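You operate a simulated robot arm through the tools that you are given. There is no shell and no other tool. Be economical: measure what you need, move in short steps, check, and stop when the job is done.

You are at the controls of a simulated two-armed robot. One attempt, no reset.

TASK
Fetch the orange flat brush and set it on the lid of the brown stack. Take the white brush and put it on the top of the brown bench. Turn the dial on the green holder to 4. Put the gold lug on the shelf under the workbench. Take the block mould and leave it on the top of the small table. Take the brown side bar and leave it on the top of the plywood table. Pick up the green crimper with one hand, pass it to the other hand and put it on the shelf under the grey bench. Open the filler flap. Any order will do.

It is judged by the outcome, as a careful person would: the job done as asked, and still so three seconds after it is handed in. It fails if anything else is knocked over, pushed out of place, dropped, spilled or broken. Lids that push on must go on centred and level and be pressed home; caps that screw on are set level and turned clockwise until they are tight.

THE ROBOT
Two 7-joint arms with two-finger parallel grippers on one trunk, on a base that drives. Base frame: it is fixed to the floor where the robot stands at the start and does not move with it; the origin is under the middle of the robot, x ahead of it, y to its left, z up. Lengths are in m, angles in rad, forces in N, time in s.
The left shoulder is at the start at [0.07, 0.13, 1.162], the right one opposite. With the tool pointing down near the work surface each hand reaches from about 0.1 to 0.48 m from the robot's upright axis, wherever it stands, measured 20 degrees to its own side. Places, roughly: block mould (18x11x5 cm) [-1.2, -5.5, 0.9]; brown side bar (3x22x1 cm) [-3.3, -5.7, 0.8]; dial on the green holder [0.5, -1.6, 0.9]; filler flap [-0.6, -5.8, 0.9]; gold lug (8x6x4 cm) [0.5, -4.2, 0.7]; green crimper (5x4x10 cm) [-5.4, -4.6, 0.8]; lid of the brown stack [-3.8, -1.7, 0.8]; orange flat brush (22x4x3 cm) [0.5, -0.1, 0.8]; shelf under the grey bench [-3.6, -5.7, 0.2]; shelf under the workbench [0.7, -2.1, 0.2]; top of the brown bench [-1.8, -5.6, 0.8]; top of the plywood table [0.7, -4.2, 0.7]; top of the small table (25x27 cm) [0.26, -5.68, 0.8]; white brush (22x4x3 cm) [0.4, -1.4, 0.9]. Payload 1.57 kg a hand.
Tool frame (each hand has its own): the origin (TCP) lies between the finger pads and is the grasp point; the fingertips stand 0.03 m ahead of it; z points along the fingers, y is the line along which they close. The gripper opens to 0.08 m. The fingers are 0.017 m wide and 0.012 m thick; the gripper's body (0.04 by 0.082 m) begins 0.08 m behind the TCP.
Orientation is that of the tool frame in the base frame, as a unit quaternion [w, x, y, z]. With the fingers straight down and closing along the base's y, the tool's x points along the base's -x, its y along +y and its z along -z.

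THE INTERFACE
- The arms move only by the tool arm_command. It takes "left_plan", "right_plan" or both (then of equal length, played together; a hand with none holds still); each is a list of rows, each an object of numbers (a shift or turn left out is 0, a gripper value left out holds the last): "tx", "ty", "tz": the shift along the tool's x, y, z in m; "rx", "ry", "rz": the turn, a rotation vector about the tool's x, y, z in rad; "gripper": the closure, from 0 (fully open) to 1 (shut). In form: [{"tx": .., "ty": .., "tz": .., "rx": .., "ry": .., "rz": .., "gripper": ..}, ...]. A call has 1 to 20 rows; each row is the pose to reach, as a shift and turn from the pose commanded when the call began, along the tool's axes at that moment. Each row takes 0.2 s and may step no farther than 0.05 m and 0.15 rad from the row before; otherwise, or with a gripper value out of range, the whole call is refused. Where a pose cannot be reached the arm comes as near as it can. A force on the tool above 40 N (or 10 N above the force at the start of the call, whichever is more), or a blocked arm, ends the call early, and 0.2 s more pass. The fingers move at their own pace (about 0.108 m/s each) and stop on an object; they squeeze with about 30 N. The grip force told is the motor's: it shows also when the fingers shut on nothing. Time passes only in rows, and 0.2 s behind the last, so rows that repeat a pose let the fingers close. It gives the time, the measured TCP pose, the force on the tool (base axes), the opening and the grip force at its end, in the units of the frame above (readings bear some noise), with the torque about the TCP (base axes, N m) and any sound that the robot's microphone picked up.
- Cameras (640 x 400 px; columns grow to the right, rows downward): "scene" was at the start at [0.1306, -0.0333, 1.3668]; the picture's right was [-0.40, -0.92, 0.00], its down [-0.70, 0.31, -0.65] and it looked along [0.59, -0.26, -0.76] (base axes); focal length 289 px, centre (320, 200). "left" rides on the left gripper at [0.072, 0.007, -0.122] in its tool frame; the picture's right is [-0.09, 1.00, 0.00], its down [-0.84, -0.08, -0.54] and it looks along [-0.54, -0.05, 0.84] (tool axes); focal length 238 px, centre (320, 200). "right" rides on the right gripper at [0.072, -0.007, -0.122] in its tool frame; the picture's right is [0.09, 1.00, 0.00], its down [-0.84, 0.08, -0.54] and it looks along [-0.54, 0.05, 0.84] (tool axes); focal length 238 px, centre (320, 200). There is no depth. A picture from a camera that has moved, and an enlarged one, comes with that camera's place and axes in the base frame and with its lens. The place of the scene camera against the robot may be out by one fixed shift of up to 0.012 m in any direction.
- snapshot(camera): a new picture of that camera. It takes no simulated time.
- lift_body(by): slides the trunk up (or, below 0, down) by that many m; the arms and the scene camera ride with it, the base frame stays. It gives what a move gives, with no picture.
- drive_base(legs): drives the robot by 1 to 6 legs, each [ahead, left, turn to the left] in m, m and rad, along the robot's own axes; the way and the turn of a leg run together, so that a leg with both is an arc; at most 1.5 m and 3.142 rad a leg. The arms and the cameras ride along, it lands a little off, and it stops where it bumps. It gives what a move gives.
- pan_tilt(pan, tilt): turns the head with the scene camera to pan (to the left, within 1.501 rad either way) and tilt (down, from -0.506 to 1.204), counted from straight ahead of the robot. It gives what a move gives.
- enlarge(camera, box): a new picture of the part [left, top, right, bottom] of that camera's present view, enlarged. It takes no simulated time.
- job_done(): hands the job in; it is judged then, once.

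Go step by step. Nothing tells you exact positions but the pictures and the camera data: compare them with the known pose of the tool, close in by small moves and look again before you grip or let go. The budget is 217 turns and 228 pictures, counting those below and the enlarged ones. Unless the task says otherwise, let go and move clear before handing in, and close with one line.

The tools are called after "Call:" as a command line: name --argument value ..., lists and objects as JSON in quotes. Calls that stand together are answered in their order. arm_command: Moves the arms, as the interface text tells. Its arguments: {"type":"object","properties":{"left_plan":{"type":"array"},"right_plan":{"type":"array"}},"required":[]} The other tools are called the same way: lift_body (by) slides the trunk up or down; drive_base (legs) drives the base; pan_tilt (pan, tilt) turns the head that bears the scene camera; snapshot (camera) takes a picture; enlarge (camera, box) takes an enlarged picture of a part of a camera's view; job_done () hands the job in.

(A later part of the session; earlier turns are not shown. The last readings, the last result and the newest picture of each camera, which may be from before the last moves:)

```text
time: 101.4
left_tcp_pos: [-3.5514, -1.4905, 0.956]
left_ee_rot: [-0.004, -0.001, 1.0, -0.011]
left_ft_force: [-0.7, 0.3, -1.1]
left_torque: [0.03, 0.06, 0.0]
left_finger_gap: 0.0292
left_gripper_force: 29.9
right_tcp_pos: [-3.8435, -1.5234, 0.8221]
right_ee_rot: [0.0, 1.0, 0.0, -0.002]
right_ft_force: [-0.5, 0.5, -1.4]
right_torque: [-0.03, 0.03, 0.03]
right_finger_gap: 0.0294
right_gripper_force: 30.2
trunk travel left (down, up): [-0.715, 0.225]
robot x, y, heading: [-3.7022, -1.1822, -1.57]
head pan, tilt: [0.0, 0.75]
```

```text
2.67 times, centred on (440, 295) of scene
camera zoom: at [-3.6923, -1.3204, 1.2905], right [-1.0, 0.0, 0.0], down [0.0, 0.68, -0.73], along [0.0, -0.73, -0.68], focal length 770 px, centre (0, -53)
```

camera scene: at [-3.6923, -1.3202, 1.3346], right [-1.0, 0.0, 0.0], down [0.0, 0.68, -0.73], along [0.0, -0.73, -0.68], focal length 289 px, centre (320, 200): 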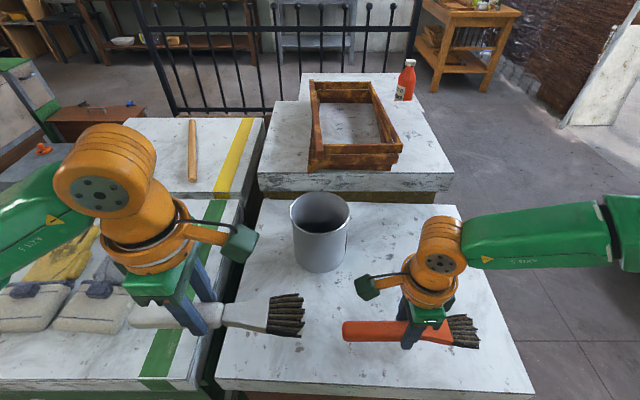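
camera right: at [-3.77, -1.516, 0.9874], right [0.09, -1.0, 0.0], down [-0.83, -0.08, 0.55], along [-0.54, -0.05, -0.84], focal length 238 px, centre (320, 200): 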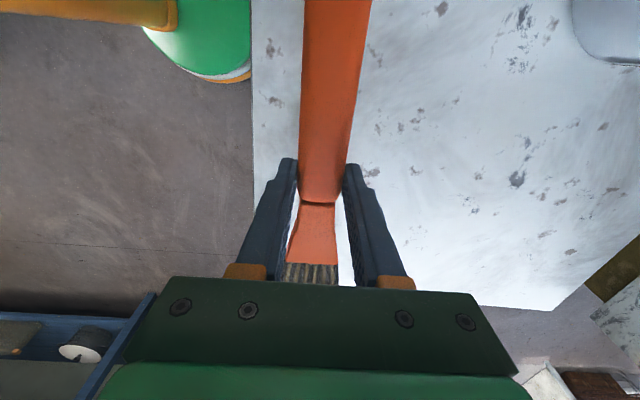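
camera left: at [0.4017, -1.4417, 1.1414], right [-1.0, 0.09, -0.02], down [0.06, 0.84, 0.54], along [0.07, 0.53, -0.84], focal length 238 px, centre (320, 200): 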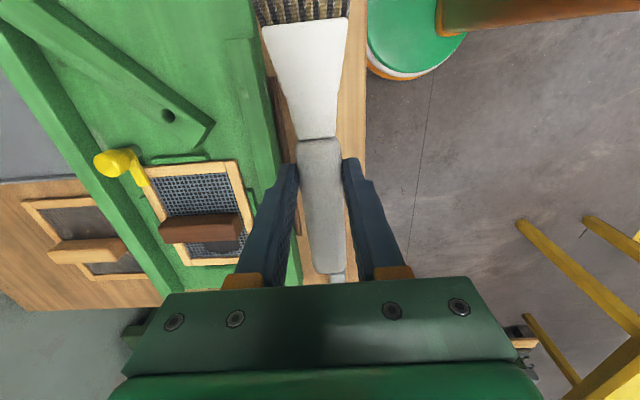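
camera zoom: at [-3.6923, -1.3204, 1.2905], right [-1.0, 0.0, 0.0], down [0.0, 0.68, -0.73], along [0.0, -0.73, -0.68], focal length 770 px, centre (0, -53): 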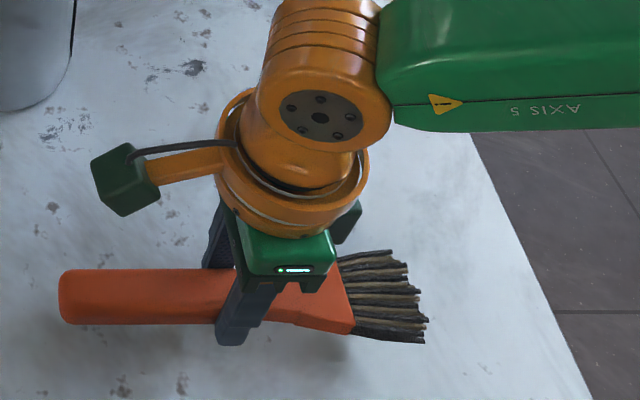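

There's still air below; the parallax suggests the lid is at z≈0.765. I'll continue in steps.

Call:
lift_body --by -0.012

Call:
lift_body --by -0.006

Call:
lift_body --by -0.006

Call:
enlarge --camera "scene" --box '[320, 220, 560, 370]'

```text
time: 102.0
left_tcp_pos: [-3.5523, -1.4887, 0.9449]
left_ee_rot: [-0.004, -0.001, 1.0, -0.011]
left_ft_force: [1.1, -0.8, -1.8]
left_torque: [-0.01, 0.04, 0.03]
left_finger_gap: 0.029
left_gripper_force: 29.7
right_tcp_pos: [-3.8431, -1.5219, 0.81]
right_ee_rot: [-0.001, 1.0, 0.0, -0.003]
right_ft_force: [-0.2, -0.2, -0.8]
right_torque: [0.0, 0.02, -0.02]
right_finger_gap: 0.0293
right_gripper_force: 30.2
trunk travel left (down, up): [-0.703, 0.237]
robot x, y, heading: [-3.7055, -1.1871, -1.571]
head pan, tilt: [0.0, 0.75]
```

```text
time: 102.6
left_tcp_pos: [-3.5533, -1.4885, 0.9394]
left_ee_rot: [-0.004, 0.0, 1.0, -0.01]
left_ft_force: [0.5, -0.2, -1.1]
left_torque: [0.03, 0.02, 0.04]
left_finger_gap: 0.0292
left_gripper_force: 30.2
right_tcp_pos: [-3.8429, -1.5222, 0.8041]
right_ee_rot: [-0.001, 1.0, 0.0, -0.002]
right_ft_force: [1.8, 0.2, -1.4]
right_torque: [-0.04, 0.02, 0.02]
right_finger_gap: 0.0293
right_gripper_force: 29.8
trunk travel left (down, up): [-0.697, 0.243]
robot x, y, heading: [-3.7042, -1.1809, -1.57]
head pan, tilt: [0.0, 0.75]
```

```text
time: 103.1
left_tcp_pos: [-3.5529, -1.4873, 0.9341]
left_ee_rot: [-0.006, -0.001, 1.0, -0.012]
left_ft_force: [0.2, 0.8, -1.3]
left_torque: [0.0, 0.01, 0.04]
left_finger_gap: 0.0295
left_gripper_force: 30.4
right_tcp_pos: [-3.8426, -1.5199, 0.8003]
right_ee_rot: [0.002, 1.0, 0.0, -0.002]
right_ft_force: [-4.8, -5.9, 30.8]
right_torque: [0.13, 0.16, 0.03]
right_finger_gap: 0.0294
right_gripper_force: 30.5
trunk travel left (down, up): [-0.691, 0.249]
robot x, y, heading: [-3.6991, -1.1878, -1.575]
head pan, tilt: [0.0, 0.75]
```

```text
2.67 times, centred on (440, 295) of scene
camera zoom: at [-3.6915, -1.3163, 1.2675], right [-1.0, 0.0, 0.0], down [0.0, 0.68, -0.73], along [0.0, -0.73, -0.68], focal length 770 px, centre (0, -53)
```

zoom: 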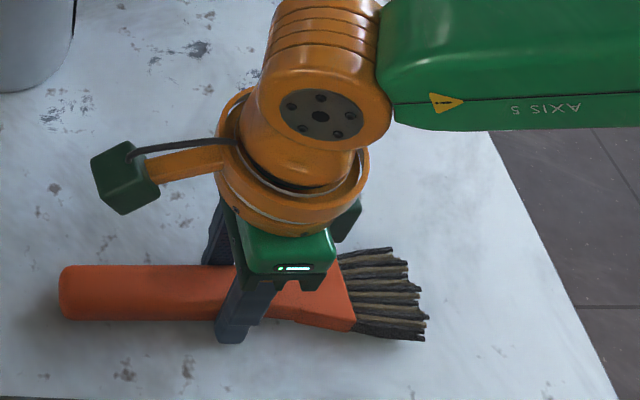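

Contact was made with the lid at z≈0.77. I'll ease up slightly, open the right hand and lift away.

Call:
arm_command --right_plan '[{"tz": -0.002}, {"tz": -0.002, "gripper": 0.7}, {"tz": -0.002, "gripper": 0.4}, {"tz": -0.002, "gripper": 0.1}, {"tz": -0.002, "gripper": 0}, {"tz": -0.002, "gripper": 0}]'

Call:
lift_body --by 0.24

Call:
snapshot --camera "scene"

```text
time: 104.5
left_tcp_pos: [-3.5527, -1.4887, 0.933]
left_ee_rot: [-0.003, -0.002, 1.0, -0.01]
left_ft_force: [-0.4, 0.1, -1.1]
left_torque: [0.01, 0.03, 0.0]
left_finger_gap: 0.0294
left_gripper_force: 30.0
right_tcp_pos: [-3.8421, -1.5205, 0.7995]
right_ee_rot: [-0.001, 1.0, 0.0, -0.003]
right_ft_force: [-0.5, 0.1, 1.4]
right_torque: [0.02, 0.0, -0.01]
right_finger_gap: 0.0795
right_gripper_force: 0.1
trunk travel left (down, up): [-0.691, 0.249]
robot x, y, heading: [-3.7062, -1.1842, -1.575]
head pan, tilt: [0.0, 0.75]
```

```text
time: 107.0
left_tcp_pos: [-3.5527, -1.4895, 1.1728]
left_ee_rot: [-0.005, -0.001, 1.0, -0.011]
left_ft_force: [-0.1, 0.5, -1.6]
left_torque: [0.01, 0.04, 0.01]
left_finger_gap: 0.0292
left_gripper_force: 29.8
right_tcp_pos: [-3.8422, -1.5217, 1.0404]
right_ee_rot: [-0.001, 1.0, 0.0, -0.003]
right_ft_force: [-0.2, -0.6, -0.1]
right_torque: [0.0, 0.01, 0.0]
right_finger_gap: 0.0799
right_gripper_force: 0.0
trunk travel left (down, up): [-0.931, 0.009]
robot x, y, heading: [-3.7007, -1.1817, -1.568]
head pan, tilt: [0.0, 0.75]
```

```text
168 pictures are left
camera scene: at [-3.6921, -1.32, 1.5066], right [-1.0, 0.0, 0.0], down [0.0, 0.68, -0.73], along [0.0, -0.73, -0.68], focal length 289 px, centre (320, 200)
```

scene: 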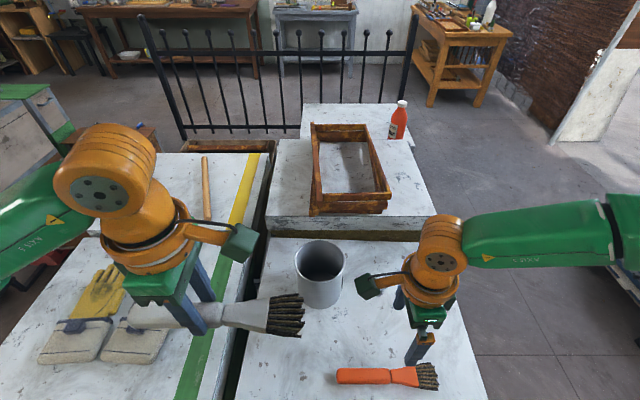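

The orange brush rests on the brown stack's lid. Next I'll carry the white brush to the brown bench: back along the corridor, east, then south through the clear lane at x≈-0.5.

Call:
drive_base --legs '[[-0.25, 0, 0], [0, 1.5, 0], [0, 1.5, 0], [0, 0.2, 0], [1.5, 0, 0], [1.3, 0, 0]]'

Call:
pan_tilt --pan -0.5 --tilt 0.45

Call:
snapshot --camera "scene"

Call:
pan_tilt --pan 0.35 --tilt 0.45

Call:
snapshot --camera "scene"

```text
time: 137.3
left_tcp_pos: [-0.3934, -4.1504, 1.1727]
left_ee_rot: [-0.004, -0.001, 1.0, -0.009]
left_ft_force: [0.2, -0.4, -1.5]
left_torque: [-0.03, 0.01, -0.01]
left_finger_gap: 0.0293
left_gripper_force: 30.5
right_tcp_pos: [-0.6835, -4.1838, 1.0404]
right_ee_rot: [-0.001, 1.0, -0.001, -0.003]
right_ft_force: [-0.3, -0.1, -0.6]
right_torque: [0.0, 0.02, -0.03]
right_finger_gap: 0.08
right_gripper_force: 0.2
trunk travel left (down, up): [-0.931, 0.009]
robot x, y, heading: [-0.5385, -3.8442, -1.568]
head pan, tilt: [0.0, 0.75]
```

```text
time: 138.3
left_tcp_pos: [-0.3925, -4.1513, 1.1717]
left_ee_rot: [-0.005, 0.001, 1.0, -0.011]
left_ft_force: [0.3, -0.5, -1.1]
left_torque: [-0.04, 0.04, -0.01]
left_finger_gap: 0.0291
left_gripper_force: 30.0
right_tcp_pos: [-0.6818, -4.1837, 1.0397]
right_ee_rot: [-0.001, 1.0, -0.001, -0.002]
right_ft_force: [0.0, 0.1, 0.1]
right_torque: [0.01, -0.01, 0.02]
right_finger_gap: 0.0802
right_gripper_force: 0.0
trunk travel left (down, up): [-0.931, 0.009]
robot x, y, heading: [-0.5396, -3.848, -1.572]
head pan, tilt: [-0.499, 0.45]
```

```text
167 pictures are left
camera scene: at [-0.5761, -3.9798, 1.533], right [-0.88, 0.48, 0.0], down [0.21, 0.38, -0.9], along [-0.43, -0.79, -0.44], focal length 289 px, centre (320, 200)
```

scene: 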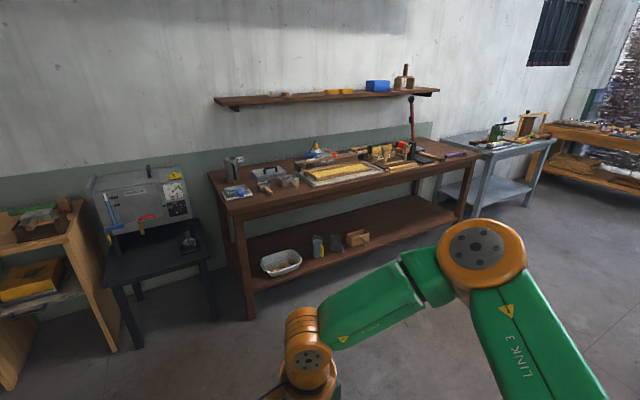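

```text
time: 139.4
left_tcp_pos: [-0.3947, -4.1505, 1.1727]
left_ee_rot: [-0.005, 0.0, 1.0, -0.01]
left_ft_force: [0.5, 0.0, -1.5]
left_torque: [-0.01, 0.04, 0.02]
left_finger_gap: 0.0291
left_gripper_force: 29.6
right_tcp_pos: [-0.6834, -4.1828, 1.0402]
right_ee_rot: [-0.001, 1.0, -0.001, -0.002]
right_ft_force: [-0.2, -0.8, 0.7]
right_torque: [0.0, 0.03, 0.03]
right_finger_gap: 0.0803
right_gripper_force: 0.0
trunk travel left (down, up): [-0.931, 0.009]
robot x, y, heading: [-0.5417, -3.8479, -1.572]
head pan, tilt: [0.351, 0.45]
```

```text
166 pictures are left
camera scene: at [-0.5008, -3.9853, 1.5331], right [-0.94, -0.34, 0.0], down [-0.15, 0.41, -0.9], along [0.31, -0.85, -0.44], focal length 289 px, centre (320, 200)
```

scene: 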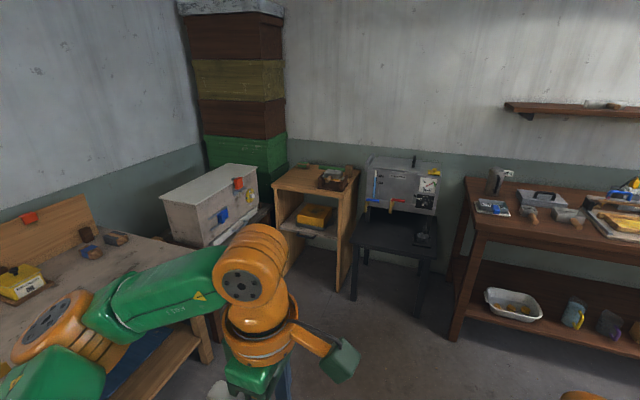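

The brown bench is along the far wall, with the small table and filler machine to its left. I'll drive up to the brown bench.

Call:
drive_base --legs '[[0.9, 0, 0], [0, -1.05, 0]]'

Call:
pan_tilt --pan 0 --tilt 0.6

Call:
snapshot --camera "scene"

```text
time: 149.1
left_tcp_pos: [-1.4456, -5.034, 1.1726]
left_ee_rot: [-0.005, 0.004, 1.0, -0.011]
left_ft_force: [-0.8, -0.3, -1.6]
left_torque: [0.0, 0.05, -0.03]
left_finger_gap: 0.0292
left_gripper_force: 30.3
right_tcp_pos: [-1.7357, -5.0642, 1.0405]
right_ee_rot: [0.0, 1.0, -0.004, -0.003]
right_ft_force: [-0.3, -0.5, 0.9]
right_torque: [-0.01, -0.04, -0.01]
right_finger_gap: 0.0798
right_gripper_force: 0.1
trunk travel left (down, up): [-0.931, 0.009]
robot x, y, heading: [-1.5913, -4.7307, -1.584]
head pan, tilt: [0.351, 0.45]
```

```text
time: 150.0
left_tcp_pos: [-1.4458, -5.0337, 1.1725]
left_ee_rot: [-0.004, 0.003, 1.0, -0.011]
left_ft_force: [-0.2, 0.3, -1.6]
left_torque: [-0.01, 0.01, 0.02]
left_finger_gap: 0.0295
left_gripper_force: 30.3
right_tcp_pos: [-1.7362, -5.0644, 1.04]
right_ee_rot: [-0.001, 1.0, -0.005, -0.003]
right_ft_force: [0.8, -0.5, -0.8]
right_torque: [0.03, -0.01, -0.02]
right_finger_gap: 0.0802
right_gripper_force: 0.1
trunk travel left (down, up): [-0.931, 0.009]
robot x, y, heading: [-1.5911, -4.7223, -1.58]
head pan, tilt: [0.0, 0.6]
```

```text
165 pictures are left
camera scene: at [-1.5841, -4.8689, 1.5196], right [-1.0, 0.01, 0.0], down [0.0, 0.56, -0.83], along [-0.01, -0.83, -0.56], focal length 289 px, centre (320, 200)
```

scene: 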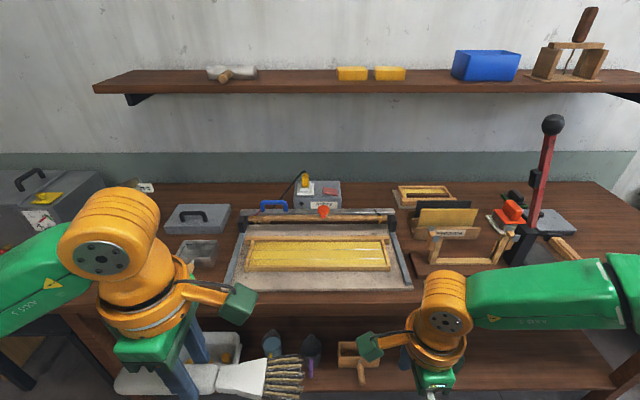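

The bench's middle is crowded. I'll slide right to see the clear area at its right end.

Call:
drive_base --legs '[[0, -0.8, 0]]'

Call:
snapshot --camera "scene"

Call:
snapshot --camera "left"

```text
time: 154.3
left_tcp_pos: [-2.2585, -5.0285, 1.1735]
left_ee_rot: [-0.005, 0.002, 1.0, -0.01]
left_ft_force: [-0.6, -0.9, -1.6]
left_torque: [-0.01, 0.02, 0.02]
left_finger_gap: 0.0293
left_gripper_force: 29.5
right_tcp_pos: [-2.5482, -5.0601, 1.0407]
right_ee_rot: [-0.001, 1.0, -0.003, -0.003]
right_ft_force: [0.2, 0.0, 0.0]
right_torque: [0.01, 0.03, 0.0]
right_finger_gap: 0.0801
right_gripper_force: 0.1
trunk travel left (down, up): [-0.931, 0.009]
robot x, y, heading: [-2.4079, -4.7228, -1.575]
head pan, tilt: [0.0, 0.6]
```

```text
164 pictures are left
camera scene: at [-2.3962, -4.8635, 1.5195], right [-1.0, 0.0, 0.0], down [0.0, 0.57, -0.82], along [0.0, -0.82, -0.57], focal length 289 px, centre (320, 200)
```

scene: 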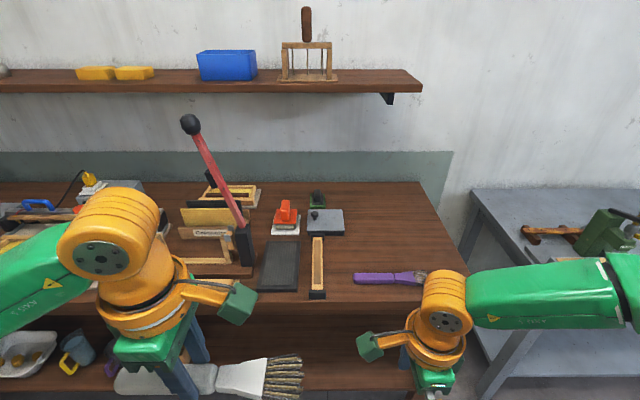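

```text
163 pictures are left
camera left: at [-2.3276, -5.0182, 1.2942], right [0.09, 1.0, -0.02], down [0.84, -0.07, 0.53], along [0.53, -0.07, -0.84], focal length 238 px, centre (320, 200)
```

left: 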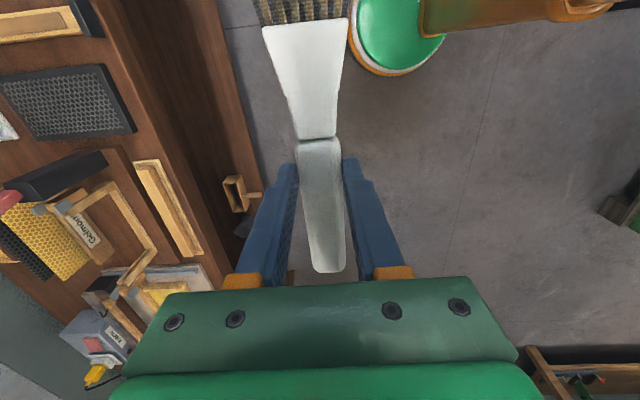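

There's a clear area behind the purple knife at about (-2.66, -5.57). I'll retract the right hand and move the base in front of that spot.

Call:
arm_command --right_plan '[{"ty": -0.02, "tz": -0.03}, {"ty": -0.04, "tz": -0.06}, {"ty": -0.06, "tz": -0.09}, {"ty": -0.08, "tz": -0.115}, {"ty": -0.097, "tz": -0.138}, {"ty": -0.097, "tz": -0.138}]'

Call:
drive_base --legs '[[0, -0.38, 0], [0.38, 0, 0]]'

Call:
snapshot --camera "scene"

Call:
snapshot --camera "left"

```text
time: 155.7
left_tcp_pos: [-2.2596, -5.0278, 1.1722]
left_ee_rot: [-0.004, 0.002, 1.0, -0.01]
left_ft_force: [0.6, -0.3, -1.1]
left_torque: [0.03, 0.01, 0.0]
left_finger_gap: 0.0293
left_gripper_force: 30.0
right_tcp_pos: [-2.5495, -4.9645, 1.177]
right_ee_rot: [0.0, 1.0, -0.002, -0.002]
right_ft_force: [-0.2, 0.0, 0.5]
right_torque: [-0.01, 0.01, -0.03]
right_finger_gap: 0.08
right_gripper_force: 0.1
trunk travel left (down, up): [-0.931, 0.009]
robot x, y, heading: [-2.408, -4.7255, -1.574]
head pan, tilt: [0.0, 0.6]
```

```text
time: 160.2
left_tcp_pos: [-2.6471, -5.4009, 1.1739]
left_ee_rot: [-0.005, 0.001, 1.0, -0.012]
left_ft_force: [-0.2, 0.1, -0.9]
left_torque: [-0.06, 0.01, 0.01]
left_finger_gap: 0.0294
left_gripper_force: 29.5
right_tcp_pos: [-2.9382, -5.3366, 1.1781]
right_ee_rot: [0.0, 1.0, -0.003, -0.002]
right_ft_force: [0.4, 0.3, 0.9]
right_torque: [-0.03, 0.02, 0.0]
right_finger_gap: 0.0799
right_gripper_force: 0.0
trunk travel left (down, up): [-0.931, 0.009]
robot x, y, heading: [-2.7949, -5.098, -1.578]
head pan, tilt: [0.0, 0.6]
```

```text
162 pictures are left
camera scene: at [-2.7861, -5.2354, 1.5199], right [-1.0, 0.01, 0.0], down [0.0, 0.56, -0.83], along [0.0, -0.83, -0.56], focal length 289 px, centre (320, 200)
```

scene: 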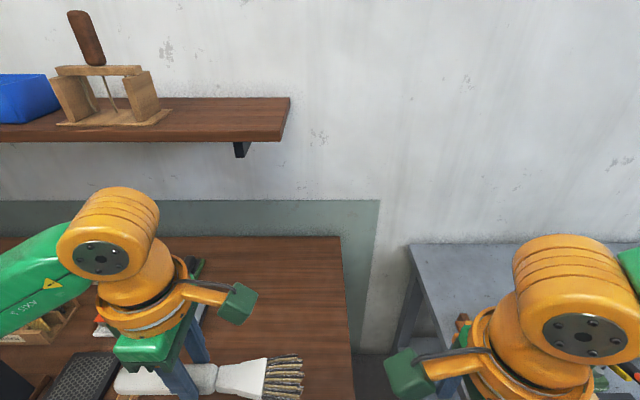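

```text
161 pictures are left
camera left: at [-2.7173, -5.3908, 1.2951], right [0.1, 1.0, -0.02], down [0.84, -0.07, 0.54], along [0.53, -0.07, -0.84], focal length 238 px, centre (320, 200)
```

left: 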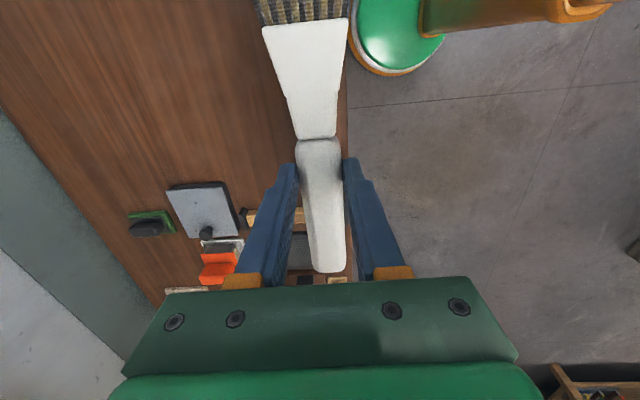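

The spot behind the knife is clear. I'll extend the left arm out over it and bring it lower.

Call:
arm_command --left_plan '[{"ty": -0.035}, {"ty": -0.07}, {"ty": -0.105}, {"ty": -0.14}, {"ty": -0.17, "tz": 0.02}, {"ty": -0.17, "tz": 0.05}, {"ty": -0.17, "tz": 0.05}]'

Call:
snapshot --camera "left"

Call:
pan_tilt --pan 0.2 --tilt 0.9

Call:
snapshot --camera "scene"

```text
time: 161.8
left_tcp_pos: [-2.6464, -5.5743, 1.1257]
left_ee_rot: [-0.004, 0.003, 1.0, -0.011]
left_ft_force: [-1.0, 0.3, -1.1]
left_torque: [0.03, 0.0, 0.03]
left_finger_gap: 0.029
left_gripper_force: 30.1
right_tcp_pos: [-2.9374, -5.3393, 1.1768]
right_ee_rot: [-0.001, 1.0, -0.003, -0.004]
right_ft_force: [-0.4, -0.4, 0.3]
right_torque: [0.01, 0.04, 0.0]
right_finger_gap: 0.0798
right_gripper_force: 0.1
trunk travel left (down, up): [-0.931, 0.009]
robot x, y, heading: [-2.7955, -5.0987, -1.581]
head pan, tilt: [0.0, 0.6]
```

```text
160 pictures are left
camera left: at [-2.7166, -5.5639, 1.2478], right [0.1, 1.0, -0.02], down [0.84, -0.07, 0.54], along [0.53, -0.07, -0.84], focal length 238 px, centre (320, 200)
```

left: 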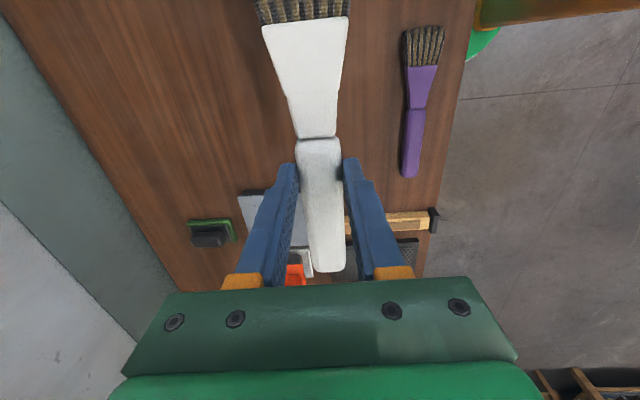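

```text
time: 162.6
left_tcp_pos: [-2.6483, -5.574, 1.1267]
left_ee_rot: [-0.004, 0.002, 1.0, -0.01]
left_ft_force: [-0.6, -0.1, -1.0]
left_torque: [0.01, 0.08, -0.01]
left_finger_gap: 0.0295
left_gripper_force: 29.8
right_tcp_pos: [-2.9373, -5.3384, 1.1766]
right_ee_rot: [-0.001, 1.0, -0.003, -0.003]
right_ft_force: [1.4, 0.3, 0.8]
right_torque: [0.02, 0.03, -0.01]
right_finger_gap: 0.0801
right_gripper_force: 0.0
trunk travel left (down, up): [-0.931, 0.009]
robot x, y, heading: [-2.7956, -5.097, -1.575]
head pan, tilt: [0.201, 0.901]
```

```text
159 pictures are left
camera scene: at [-2.7712, -5.2248, 1.4948], right [-0.98, -0.19, 0.0], down [-0.15, 0.77, -0.62], along [0.12, -0.61, -0.78], focal length 289 px, centre (320, 200)
```

scene: 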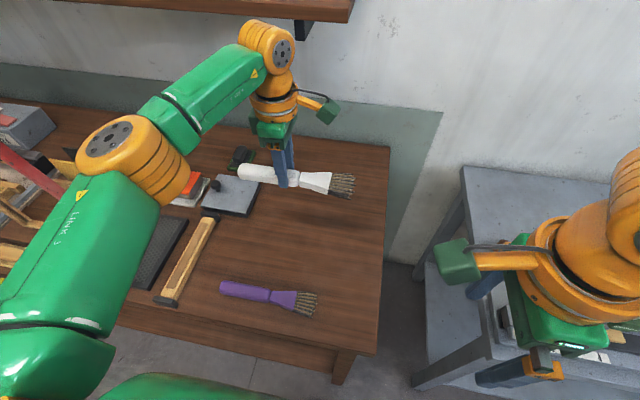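

The landing area is clear (the purple thing is a brush, at y≈-5.42). I'll lower the trunk 0.25 and check.

Call:
lift_body --by -0.25

Call:
enlarge --camera "scene" --box '[180, 100, 420, 250]'

Call:
snapshot --camera "left"

```text
time: 165.1
left_tcp_pos: [-2.6485, -5.5728, 0.8794]
left_ee_rot: [-0.004, 0.002, 1.0, -0.013]
left_ft_force: [3.1, -9.1, 28.1]
left_torque: [0.01, 0.0, -0.07]
left_finger_gap: 0.0295
left_gripper_force: 30.0
right_tcp_pos: [-2.9369, -5.3362, 0.928]
right_ee_rot: [0.0, 1.0, -0.002, -0.002]
right_ft_force: [0.4, -0.2, -0.2]
right_torque: [0.0, -0.01, -0.03]
right_finger_gap: 0.0798
right_gripper_force: 0.1
trunk travel left (down, up): [-0.681, 0.259]
robot x, y, heading: [-2.7947, -5.1018, -1.574]
head pan, tilt: [0.201, 0.901]
```

```text
2.67 times, centred on (300, 175) of scene
camera zoom: at [-2.7721, -5.2218, 1.2456], right [-0.98, -0.19, 0.0], down [-0.15, 0.77, -0.62], along [0.12, -0.61, -0.78], focal length 770 px, centre (373, 267)
```

zoom: 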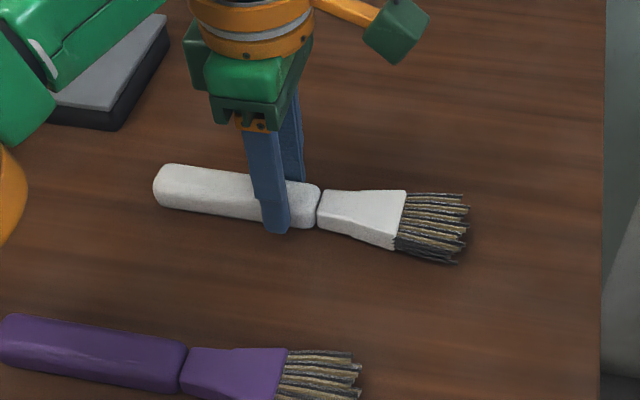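

```text
157 pictures are left
camera left: at [-2.7179, -5.5621, 1.0007], right [0.1, 1.0, -0.03], down [0.84, -0.07, 0.54], along [0.53, -0.07, -0.84], focal length 238 px, centre (320, 200)
```

left: 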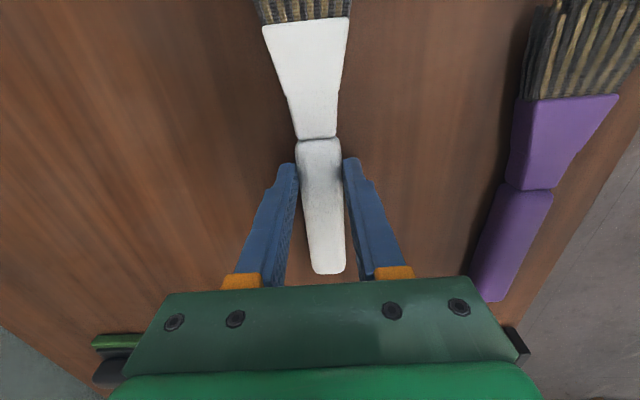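

It is already resting on the bench (28 N, bench top ≈ 0.845). I'll release and rise.

Call:
arm_command --left_plan '[{"tz": -0.002}, {"tz": -0.002, "gripper": 0.6}, {"tz": -0.002, "gripper": 0.4}, {"tz": -0.002, "gripper": 0.3}, {"tz": -0.002, "gripper": 0.3}]'

Call:
lift_body --by 0.25

Call:
snapshot --camera "left"

```text
time: 166.3
left_tcp_pos: [-2.6481, -5.5725, 0.8777]
left_ee_rot: [-0.004, 0.002, 1.0, -0.01]
left_ft_force: [0.4, 0.0, 0.0]
left_torque: [0.03, -0.01, 0.0]
left_finger_gap: 0.056
left_gripper_force: 0.0
right_tcp_pos: [-2.9365, -5.3388, 0.928]
right_ee_rot: [-0.002, 1.0, -0.002, -0.003]
right_ft_force: [0.4, -1.0, -1.8]
right_torque: [0.03, 0.01, -0.02]
right_finger_gap: 0.08
right_gripper_force: 0.0
trunk travel left (down, up): [-0.681, 0.259]
robot x, y, heading: [-2.7959, -5.1026, -1.579]
head pan, tilt: [0.201, 0.901]
```

```text
time: 168.9
left_tcp_pos: [-2.647, -5.5736, 1.1287]
left_ee_rot: [-0.004, 0.002, 1.0, -0.01]
left_ft_force: [0.2, 0.3, 0.4]
left_torque: [0.0, -0.01, -0.01]
left_finger_gap: 0.0562
left_gripper_force: 0.0
right_tcp_pos: [-2.9373, -5.3393, 1.1771]
right_ee_rot: [-0.001, 1.0, -0.003, -0.002]
right_ft_force: [-0.4, 0.9, -1.5]
right_torque: [-0.04, -0.03, 0.01]
right_finger_gap: 0.0799
right_gripper_force: 0.1
trunk travel left (down, up): [-0.931, 0.009]
robot x, y, heading: [-2.7956, -5.0937, -1.576]
head pan, tilt: [0.201, 0.901]
```

```text
156 pictures are left
camera left: at [-2.7171, -5.5634, 1.2497], right [0.1, 1.0, -0.02], down [0.84, -0.07, 0.54], along [0.53, -0.07, -0.84], focal length 238 px, centre (320, 200)
```

left: 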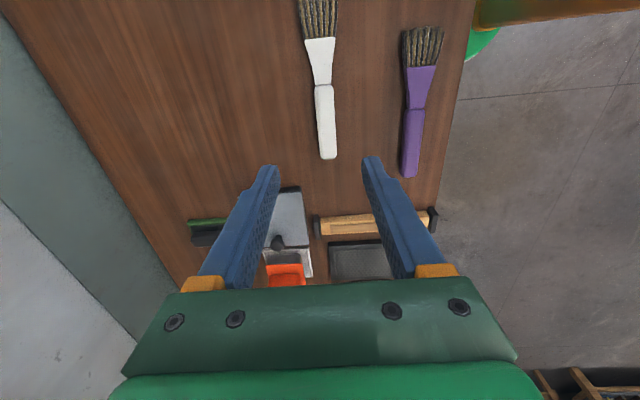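

The white brush is set on the brown bench. Next is the crimper while both hands are empty: I'll retract the left hand, back off, drive west and look.

Call:
arm_command --left_plan '[{"ty": 0.04}, {"ty": 0.08}, {"ty": 0.12}, {"ty": 0.16}, {"ty": 0.2, "gripper": 0}, {"ty": 0.2, "gripper": 0}]'

Call:
drive_base --legs '[[-0.5, 0, 0], [0, -1.4, 0], [0, 0, -1.571]]'

Call:
pan_tilt --pan 0 --tilt 0.6

Call:
snapshot --camera "scene"

```text
time: 170.3
left_tcp_pos: [-2.6463, -5.3728, 1.1256]
left_ee_rot: [-0.003, 0.001, 1.0, -0.01]
left_ft_force: [-0.5, -0.9, 0.2]
left_torque: [0.0, 0.01, 0.0]
left_finger_gap: 0.08
left_gripper_force: 0.1
right_tcp_pos: [-2.9377, -5.3385, 1.1775]
right_ee_rot: [0.0, 1.0, -0.003, -0.003]
right_ft_force: [0.9, -0.5, -0.3]
right_torque: [0.01, 0.0, -0.01]
right_finger_gap: 0.08
right_gripper_force: 0.2
trunk travel left (down, up): [-0.931, 0.009]
robot x, y, heading: [-2.7982, -5.0969, -1.575]
head pan, tilt: [0.201, 0.901]
```

```text
time: 183.8
left_tcp_pos: [-4.4937, -4.7389, 1.1245]
left_ee_rot: [-0.011, 0.718, 0.696, -0.004]
left_ft_force: [0.2, -1.1, 0.4]
left_torque: [0.0, -0.01, 0.02]
left_finger_gap: 0.08
left_gripper_force: 0.0
right_tcp_pos: [-4.4524, -4.4487, 1.1774]
right_ee_rot: [0.002, -0.696, 0.718, 0.002]
right_ft_force: [0.6, 0.4, -0.4]
right_torque: [0.02, -0.01, -0.01]
right_finger_gap: 0.0799
right_gripper_force: 0.1
trunk travel left (down, up): [-0.931, 0.009]
robot x, y, heading: [-4.2156, -4.5945, 3.109]
head pan, tilt: [0.201, 0.901]
```

```text
time: 184.6
left_tcp_pos: [-4.4934, -4.738, 1.1249]
left_ee_rot: [-0.011, 0.717, 0.697, -0.004]
left_ft_force: [-0.4, 0.2, -1.4]
left_torque: [-0.02, 0.0, -0.02]
left_finger_gap: 0.08
left_gripper_force: 0.1
right_tcp_pos: [-4.4515, -4.4471, 1.1766]
right_ee_rot: [0.003, -0.696, 0.718, 0.001]
right_ft_force: [0.0, -0.5, -0.1]
right_torque: [0.0, -0.02, 0.01]
right_finger_gap: 0.0796
right_gripper_force: 0.1
trunk travel left (down, up): [-0.931, 0.009]
robot x, y, heading: [-4.2115, -4.596, 3.111]
head pan, tilt: [0.0, 0.6]
```

```text
155 pictures are left
camera scene: at [-4.3443, -4.5944, 1.5195], right [0.03, 1.0, 0.0], down [0.57, -0.02, -0.82], along [-0.82, 0.03, -0.57], focal length 289 px, centre (320, 200)
```

scene: 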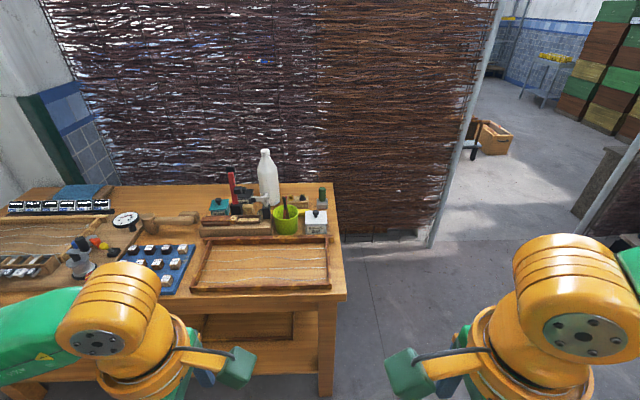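

I'll enlarge the area where the crimper should be.

Call:
enlarge --camera "scene" --box '[190, 140, 350, 240]'

```text
4.00 times, centred on (270, 190) of scene
camera zoom: at [-4.3443, -4.5944, 1.5195], right [0.03, 1.0, 0.0], down [0.57, -0.02, -0.82], along [-0.82, 0.03, -0.57], focal length 1155 px, centre (520, 240)
```

zoom: 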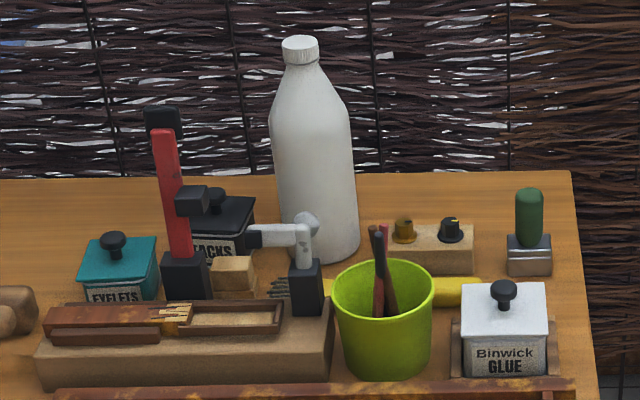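

The crimper is the dark-green-handled piece with the steel base at the table's far right corner, about (-5.38, -4.55). It's too deep to reach from the front, so I'll go round to the table's end and face it there.

Call:
drive_base --legs '[[0, 0, 1.6], [0, -0.3, 0], [-0.47, 0, 0], [0, -0.7, 0]]'

Call:
pan_tilt --pan 0 --tilt 0.75

Call:
snapshot --camera "scene"

Call:
snapshot --camera "right"

```text
time: 196.3
left_tcp_pos: [-5.0556, -4.3741, 1.1242]
left_ee_rot: [-0.006, 0.019, 1.0, -0.011]
left_ft_force: [0.4, -0.7, 1.1]
left_torque: [0.0, 0.03, 0.0]
left_finger_gap: 0.0799
left_gripper_force: 0.1
right_tcp_pos: [-5.3456, -4.3293, 1.1768]
right_ee_rot: [-0.001, 1.0, -0.021, -0.003]
right_ft_force: [0.6, 0.2, -0.6]
right_torque: [-0.01, 0.02, 0.02]
right_finger_gap: 0.0799
right_gripper_force: 0.1
trunk travel left (down, up): [-0.931, 0.009]
robot x, y, heading: [-5.1941, -4.0939, -1.612]
head pan, tilt: [0.0, 0.6]
```

```text
time: 197.0
left_tcp_pos: [-5.0561, -4.3739, 1.1248]
left_ee_rot: [-0.005, 0.019, 1.0, -0.01]
left_ft_force: [-0.7, -0.5, 0.5]
left_torque: [-0.02, -0.01, 0.01]
left_finger_gap: 0.0796
left_gripper_force: 0.1
right_tcp_pos: [-5.3459, -4.3315, 1.1769]
right_ee_rot: [0.0, 1.0, -0.02, -0.003]
right_ft_force: [0.1, 0.4, -0.3]
right_torque: [-0.01, -0.02, 0.02]
right_finger_gap: 0.0798
right_gripper_force: 0.0
trunk travel left (down, up): [-0.931, 0.009]
robot x, y, heading: [-5.1938, -4.0969, -1.613]
head pan, tilt: [0.0, 0.75]
```

```text
153 pictures are left
camera scene: at [-5.191, -4.2295, 1.5067], right [-1.0, 0.04, 0.0], down [0.03, 0.68, -0.73], along [-0.03, -0.73, -0.68], focal length 289 px, centre (320, 200)
```

scene: 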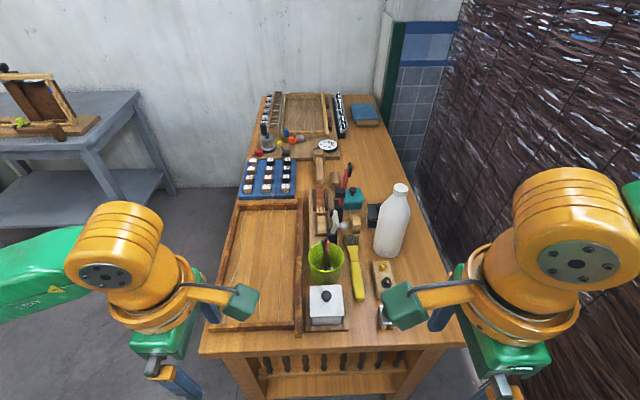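

```text
152 pictures are left
camera right: at [-5.2736, -4.3268, 1.2991], right [0.05, -1.0, 0.0], down [-0.84, -0.04, 0.55], along [-0.55, -0.03, -0.84], focal length 238 px, centre (320, 200)
```

right: 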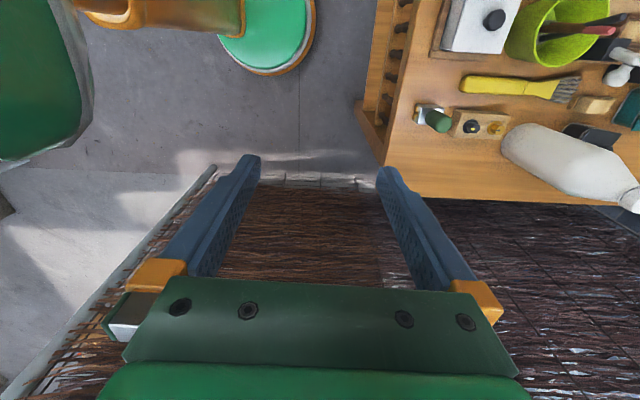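

The crimper stands at about (-5.377, -4.55). I'll drive ahead 8 cm and move the right hand over it.

Call:
drive_base --legs '[[0.08, 0, 0]]'

Call:
arm_command --right_plan '[{"tx": -0.004, "ty": 0.025}, {"tx": -0.008, "ty": 0.05}, {"tx": -0.012, "ty": 0.075}, {"tx": -0.016, "ty": 0.1}, {"tx": -0.02, "ty": 0.125}, {"tx": -0.022, "ty": 0.141}, {"tx": -0.022, "ty": 0.141}]'

Call:
snapshot --camera "right"

Call:
snapshot --camera "scene"

```text
time: 198.0
left_tcp_pos: [-5.0592, -4.4443, 1.1263]
left_ee_rot: [-0.004, 0.021, 1.0, -0.015]
left_ft_force: [0.5, 0.4, -0.1]
left_torque: [-0.07, 0.03, 0.01]
left_finger_gap: 0.0797
left_gripper_force: 0.1
right_tcp_pos: [-5.3512, -4.3977, 1.1793]
right_ee_rot: [0.004, 1.0, -0.021, -0.003]
right_ft_force: [-0.1, 0.5, 0.0]
right_torque: [-0.07, 0.0, 0.0]
right_finger_gap: 0.0801
right_gripper_force: 0.0
trunk travel left (down, up): [-0.931, 0.009]
robot x, y, heading: [-5.1979, -4.1731, -1.609]
head pan, tilt: [0.0, 0.75]
```

```text
time: 199.6
left_tcp_pos: [-5.0598, -4.4519, 1.1238]
left_ee_rot: [-0.004, 0.02, 1.0, -0.011]
left_ft_force: [-0.6, -0.3, -0.1]
left_torque: [0.02, 0.05, -0.02]
left_finger_gap: 0.0799
left_gripper_force: 0.0
right_tcp_pos: [-5.3778, -4.5461, 1.1774]
right_ee_rot: [-0.001, 1.0, -0.021, -0.002]
right_ft_force: [-1.1, 0.3, 0.7]
right_torque: [0.0, -0.04, 0.0]
right_finger_gap: 0.08
right_gripper_force: 0.1
trunk travel left (down, up): [-0.931, 0.009]
robot x, y, heading: [-5.1987, -4.1696, -1.613]
head pan, tilt: [0.0, 0.75]
```

```text
151 pictures are left
camera right: at [-5.3059, -4.544, 1.2985], right [0.05, -1.0, 0.0], down [-0.84, -0.04, 0.55], along [-0.55, -0.03, -0.84], focal length 238 px, centre (320, 200)
```

right: 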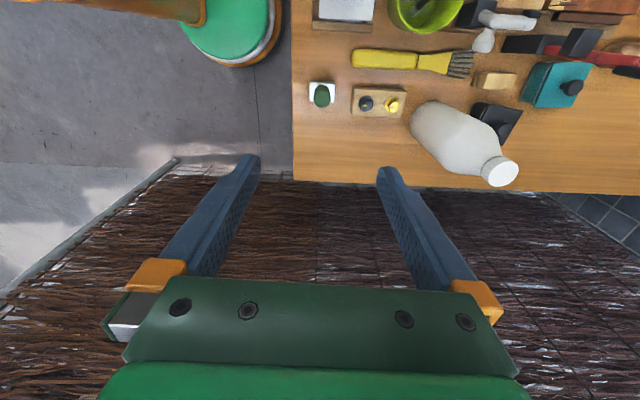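

```text
150 pictures are left
camera scene: at [-5.1949, -4.3066, 1.5067], right [-1.0, 0.04, 0.0], down [0.03, 0.68, -0.73], along [-0.03, -0.73, -0.68], focal length 289 px, centre (320, 200)
```

scene: 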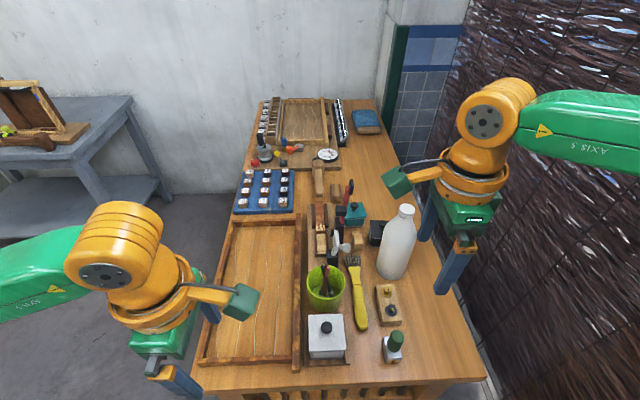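

The crimper's handle top is at (-5.380, -4.549, 0.867). I'll raise the left hand out of the way, lower the trunk 24 cm, then check.

Call:
arm_command --left_plan '[{"tz": -0.03}, {"tz": -0.06}, {"tz": -0.09}, {"tz": -0.12}]' --right_plan '[{"tx": -0.003, "ty": 0.003}, {"tx": -0.003, "ty": 0.003}, {"tx": -0.003, "ty": 0.003}, {"tx": -0.003, "ty": 0.003}]'

Call:
lift_body --by -0.25

Call:
snapshot --camera "right"

Call:
snapshot --camera "scene"

```text
time: 200.6
left_tcp_pos: [-5.0592, -4.4483, 1.2439]
left_ee_rot: [-0.004, 0.02, 1.0, -0.011]
left_ft_force: [0.3, 0.3, 0.8]
left_torque: [-0.02, -0.02, -0.01]
left_finger_gap: 0.0801
left_gripper_force: 0.0
right_tcp_pos: [-5.3827, -4.5488, 1.1763]
right_ee_rot: [-0.001, 1.0, -0.021, -0.003]
right_ft_force: [-0.9, 0.2, 1.1]
right_torque: [0.05, 0.02, 0.01]
right_finger_gap: 0.0801
right_gripper_force: 0.1
trunk travel left (down, up): [-0.931, 0.009]
robot x, y, heading: [-5.1956, -4.1704, -1.611]
head pan, tilt: [0.0, 0.75]
```

```text
time: 203.2
left_tcp_pos: [-5.059, -4.4506, 0.9948]
left_ee_rot: [-0.004, 0.02, 1.0, -0.011]
left_ft_force: [0.0, -0.3, -0.4]
left_torque: [-0.02, -0.02, -0.03]
left_finger_gap: 0.08
left_gripper_force: 0.1
right_tcp_pos: [-5.3813, -4.5503, 0.9267]
right_ee_rot: [-0.001, 1.0, -0.021, -0.003]
right_ft_force: [0.5, 0.0, 0.3]
right_torque: [0.04, -0.02, -0.01]
right_finger_gap: 0.08
right_gripper_force: 0.2
trunk travel left (down, up): [-0.681, 0.259]
robot x, y, heading: [-5.2, -4.1737, -1.614]
head pan, tilt: [0.0, 0.75]
```

```text
149 pictures are left
camera right: at [-5.3091, -4.5464, 1.0483], right [0.05, -1.0, 0.0], down [-0.84, -0.04, 0.55], along [-0.55, -0.03, -0.84], focal length 238 px, centre (320, 200)
```

right: 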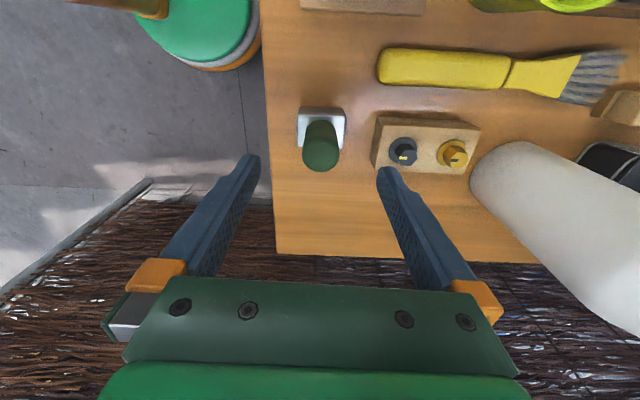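

```text
148 pictures are left
camera scene: at [-5.1949, -4.3064, 1.2567], right [-1.0, 0.04, 0.0], down [0.03, 0.68, -0.73], along [-0.03, -0.73, -0.68], focal length 289 px, centre (320, 200)
```

scene: 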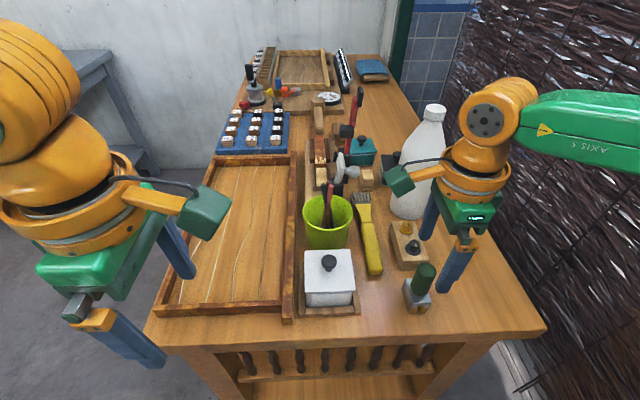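

It's aligned. I'll lower 5 cm with the gripper partly closed, then grip the upper handle.

Call:
arm_command --right_plan '[{"tx": 0.003, "gripper": 0.35}, {"tx": 0.003, "gripper": 0.35}]'

Call:
lift_body --by -0.05

Call:
arm_command --right_plan '[{"gripper": 0.6}, {"gripper": 1}, {"gripper": 1}, {"gripper": 1}]'

Call:
snapshot --camera "right"

Call:
enlarge --camera "scene" --box '[340, 190, 540, 315]'

```text
time: 203.8
left_tcp_pos: [-5.0607, -4.45, 0.9945]
left_ee_rot: [-0.005, 0.02, 1.0, -0.011]
left_ft_force: [0.4, -0.2, 0.0]
left_torque: [-0.02, -0.01, 0.01]
left_finger_gap: 0.0799
left_gripper_force: 0.0
right_tcp_pos: [-5.3779, -4.5498, 0.9253]
right_ee_rot: [-0.001, 1.0, -0.021, -0.003]
right_ft_force: [0.2, 0.5, 0.0]
right_torque: [-0.05, -0.01, 0.03]
right_finger_gap: 0.0517
right_gripper_force: 0.0
trunk travel left (down, up): [-0.681, 0.259]
robot x, y, heading: [-5.1978, -4.17, -1.617]
head pan, tilt: [0.0, 0.75]
```

```text
time: 204.7
left_tcp_pos: [-5.0595, -4.4495, 0.9456]
left_ee_rot: [-0.005, 0.02, 1.0, -0.01]
left_ft_force: [0.0, -0.2, -0.1]
left_torque: [0.02, -0.03, -0.01]
left_finger_gap: 0.08
left_gripper_force: 0.0
right_tcp_pos: [-5.3784, -4.5507, 0.8768]
right_ee_rot: [-0.001, 1.0, -0.021, -0.003]
right_ft_force: [0.1, -0.1, 0.0]
right_torque: [0.01, -0.01, -0.02]
right_finger_gap: 0.052
right_gripper_force: 0.0
trunk travel left (down, up): [-0.631, 0.309]
robot x, y, heading: [-5.1996, -4.169, -1.613]
head pan, tilt: [0.0, 0.75]
```

```text
time: 205.7
left_tcp_pos: [-5.0597, -4.4493, 0.9449]
left_ee_rot: [-0.004, 0.02, 1.0, -0.011]
left_ft_force: [-0.4, 0.2, 0.5]
left_torque: [-0.01, -0.03, 0.0]
left_finger_gap: 0.0802
left_gripper_force: 0.0
right_tcp_pos: [-5.3787, -4.5495, 0.8771]
right_ee_rot: [0.0, 1.0, -0.021, -0.002]
right_ft_force: [-1.0, -2.9, 1.9]
right_torque: [-0.05, 0.06, 0.0]
right_finger_gap: 0.0286
right_gripper_force: 29.8
trunk travel left (down, up): [-0.631, 0.309]
robot x, y, heading: [-5.2008, -4.1707, -1.611]
head pan, tilt: [0.0, 0.75]
```

```text
147 pictures are left
camera right: at [-5.3059, -4.5467, 0.9983], right [0.05, -1.0, 0.0], down [-0.84, -0.04, 0.55], along [-0.55, -0.03, -0.84], focal length 238 px, centre (320, 200)
```

right: 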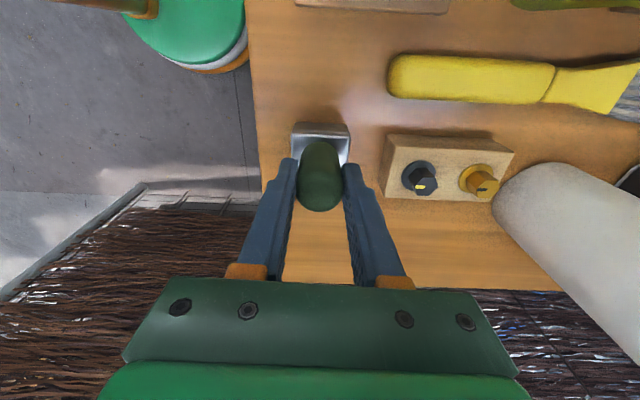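

```text
3.20 times, centred on (440, 252) of scene
camera zoom: at [-5.1949, -4.3066, 1.2067], right [-1.0, 0.04, 0.0], down [0.03, 0.68, -0.73], along [-0.03, -0.73, -0.68], focal length 924 px, centre (-64, 32)
```

zoom: 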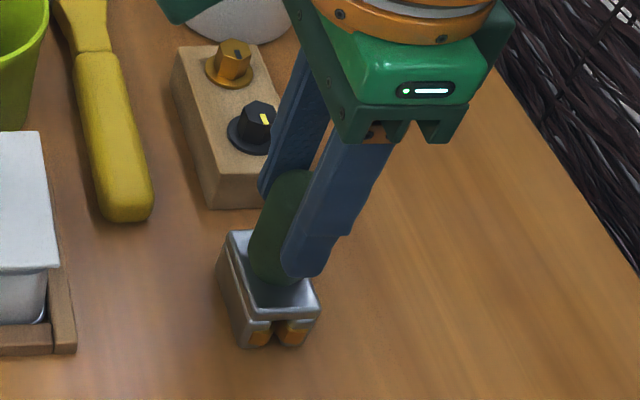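

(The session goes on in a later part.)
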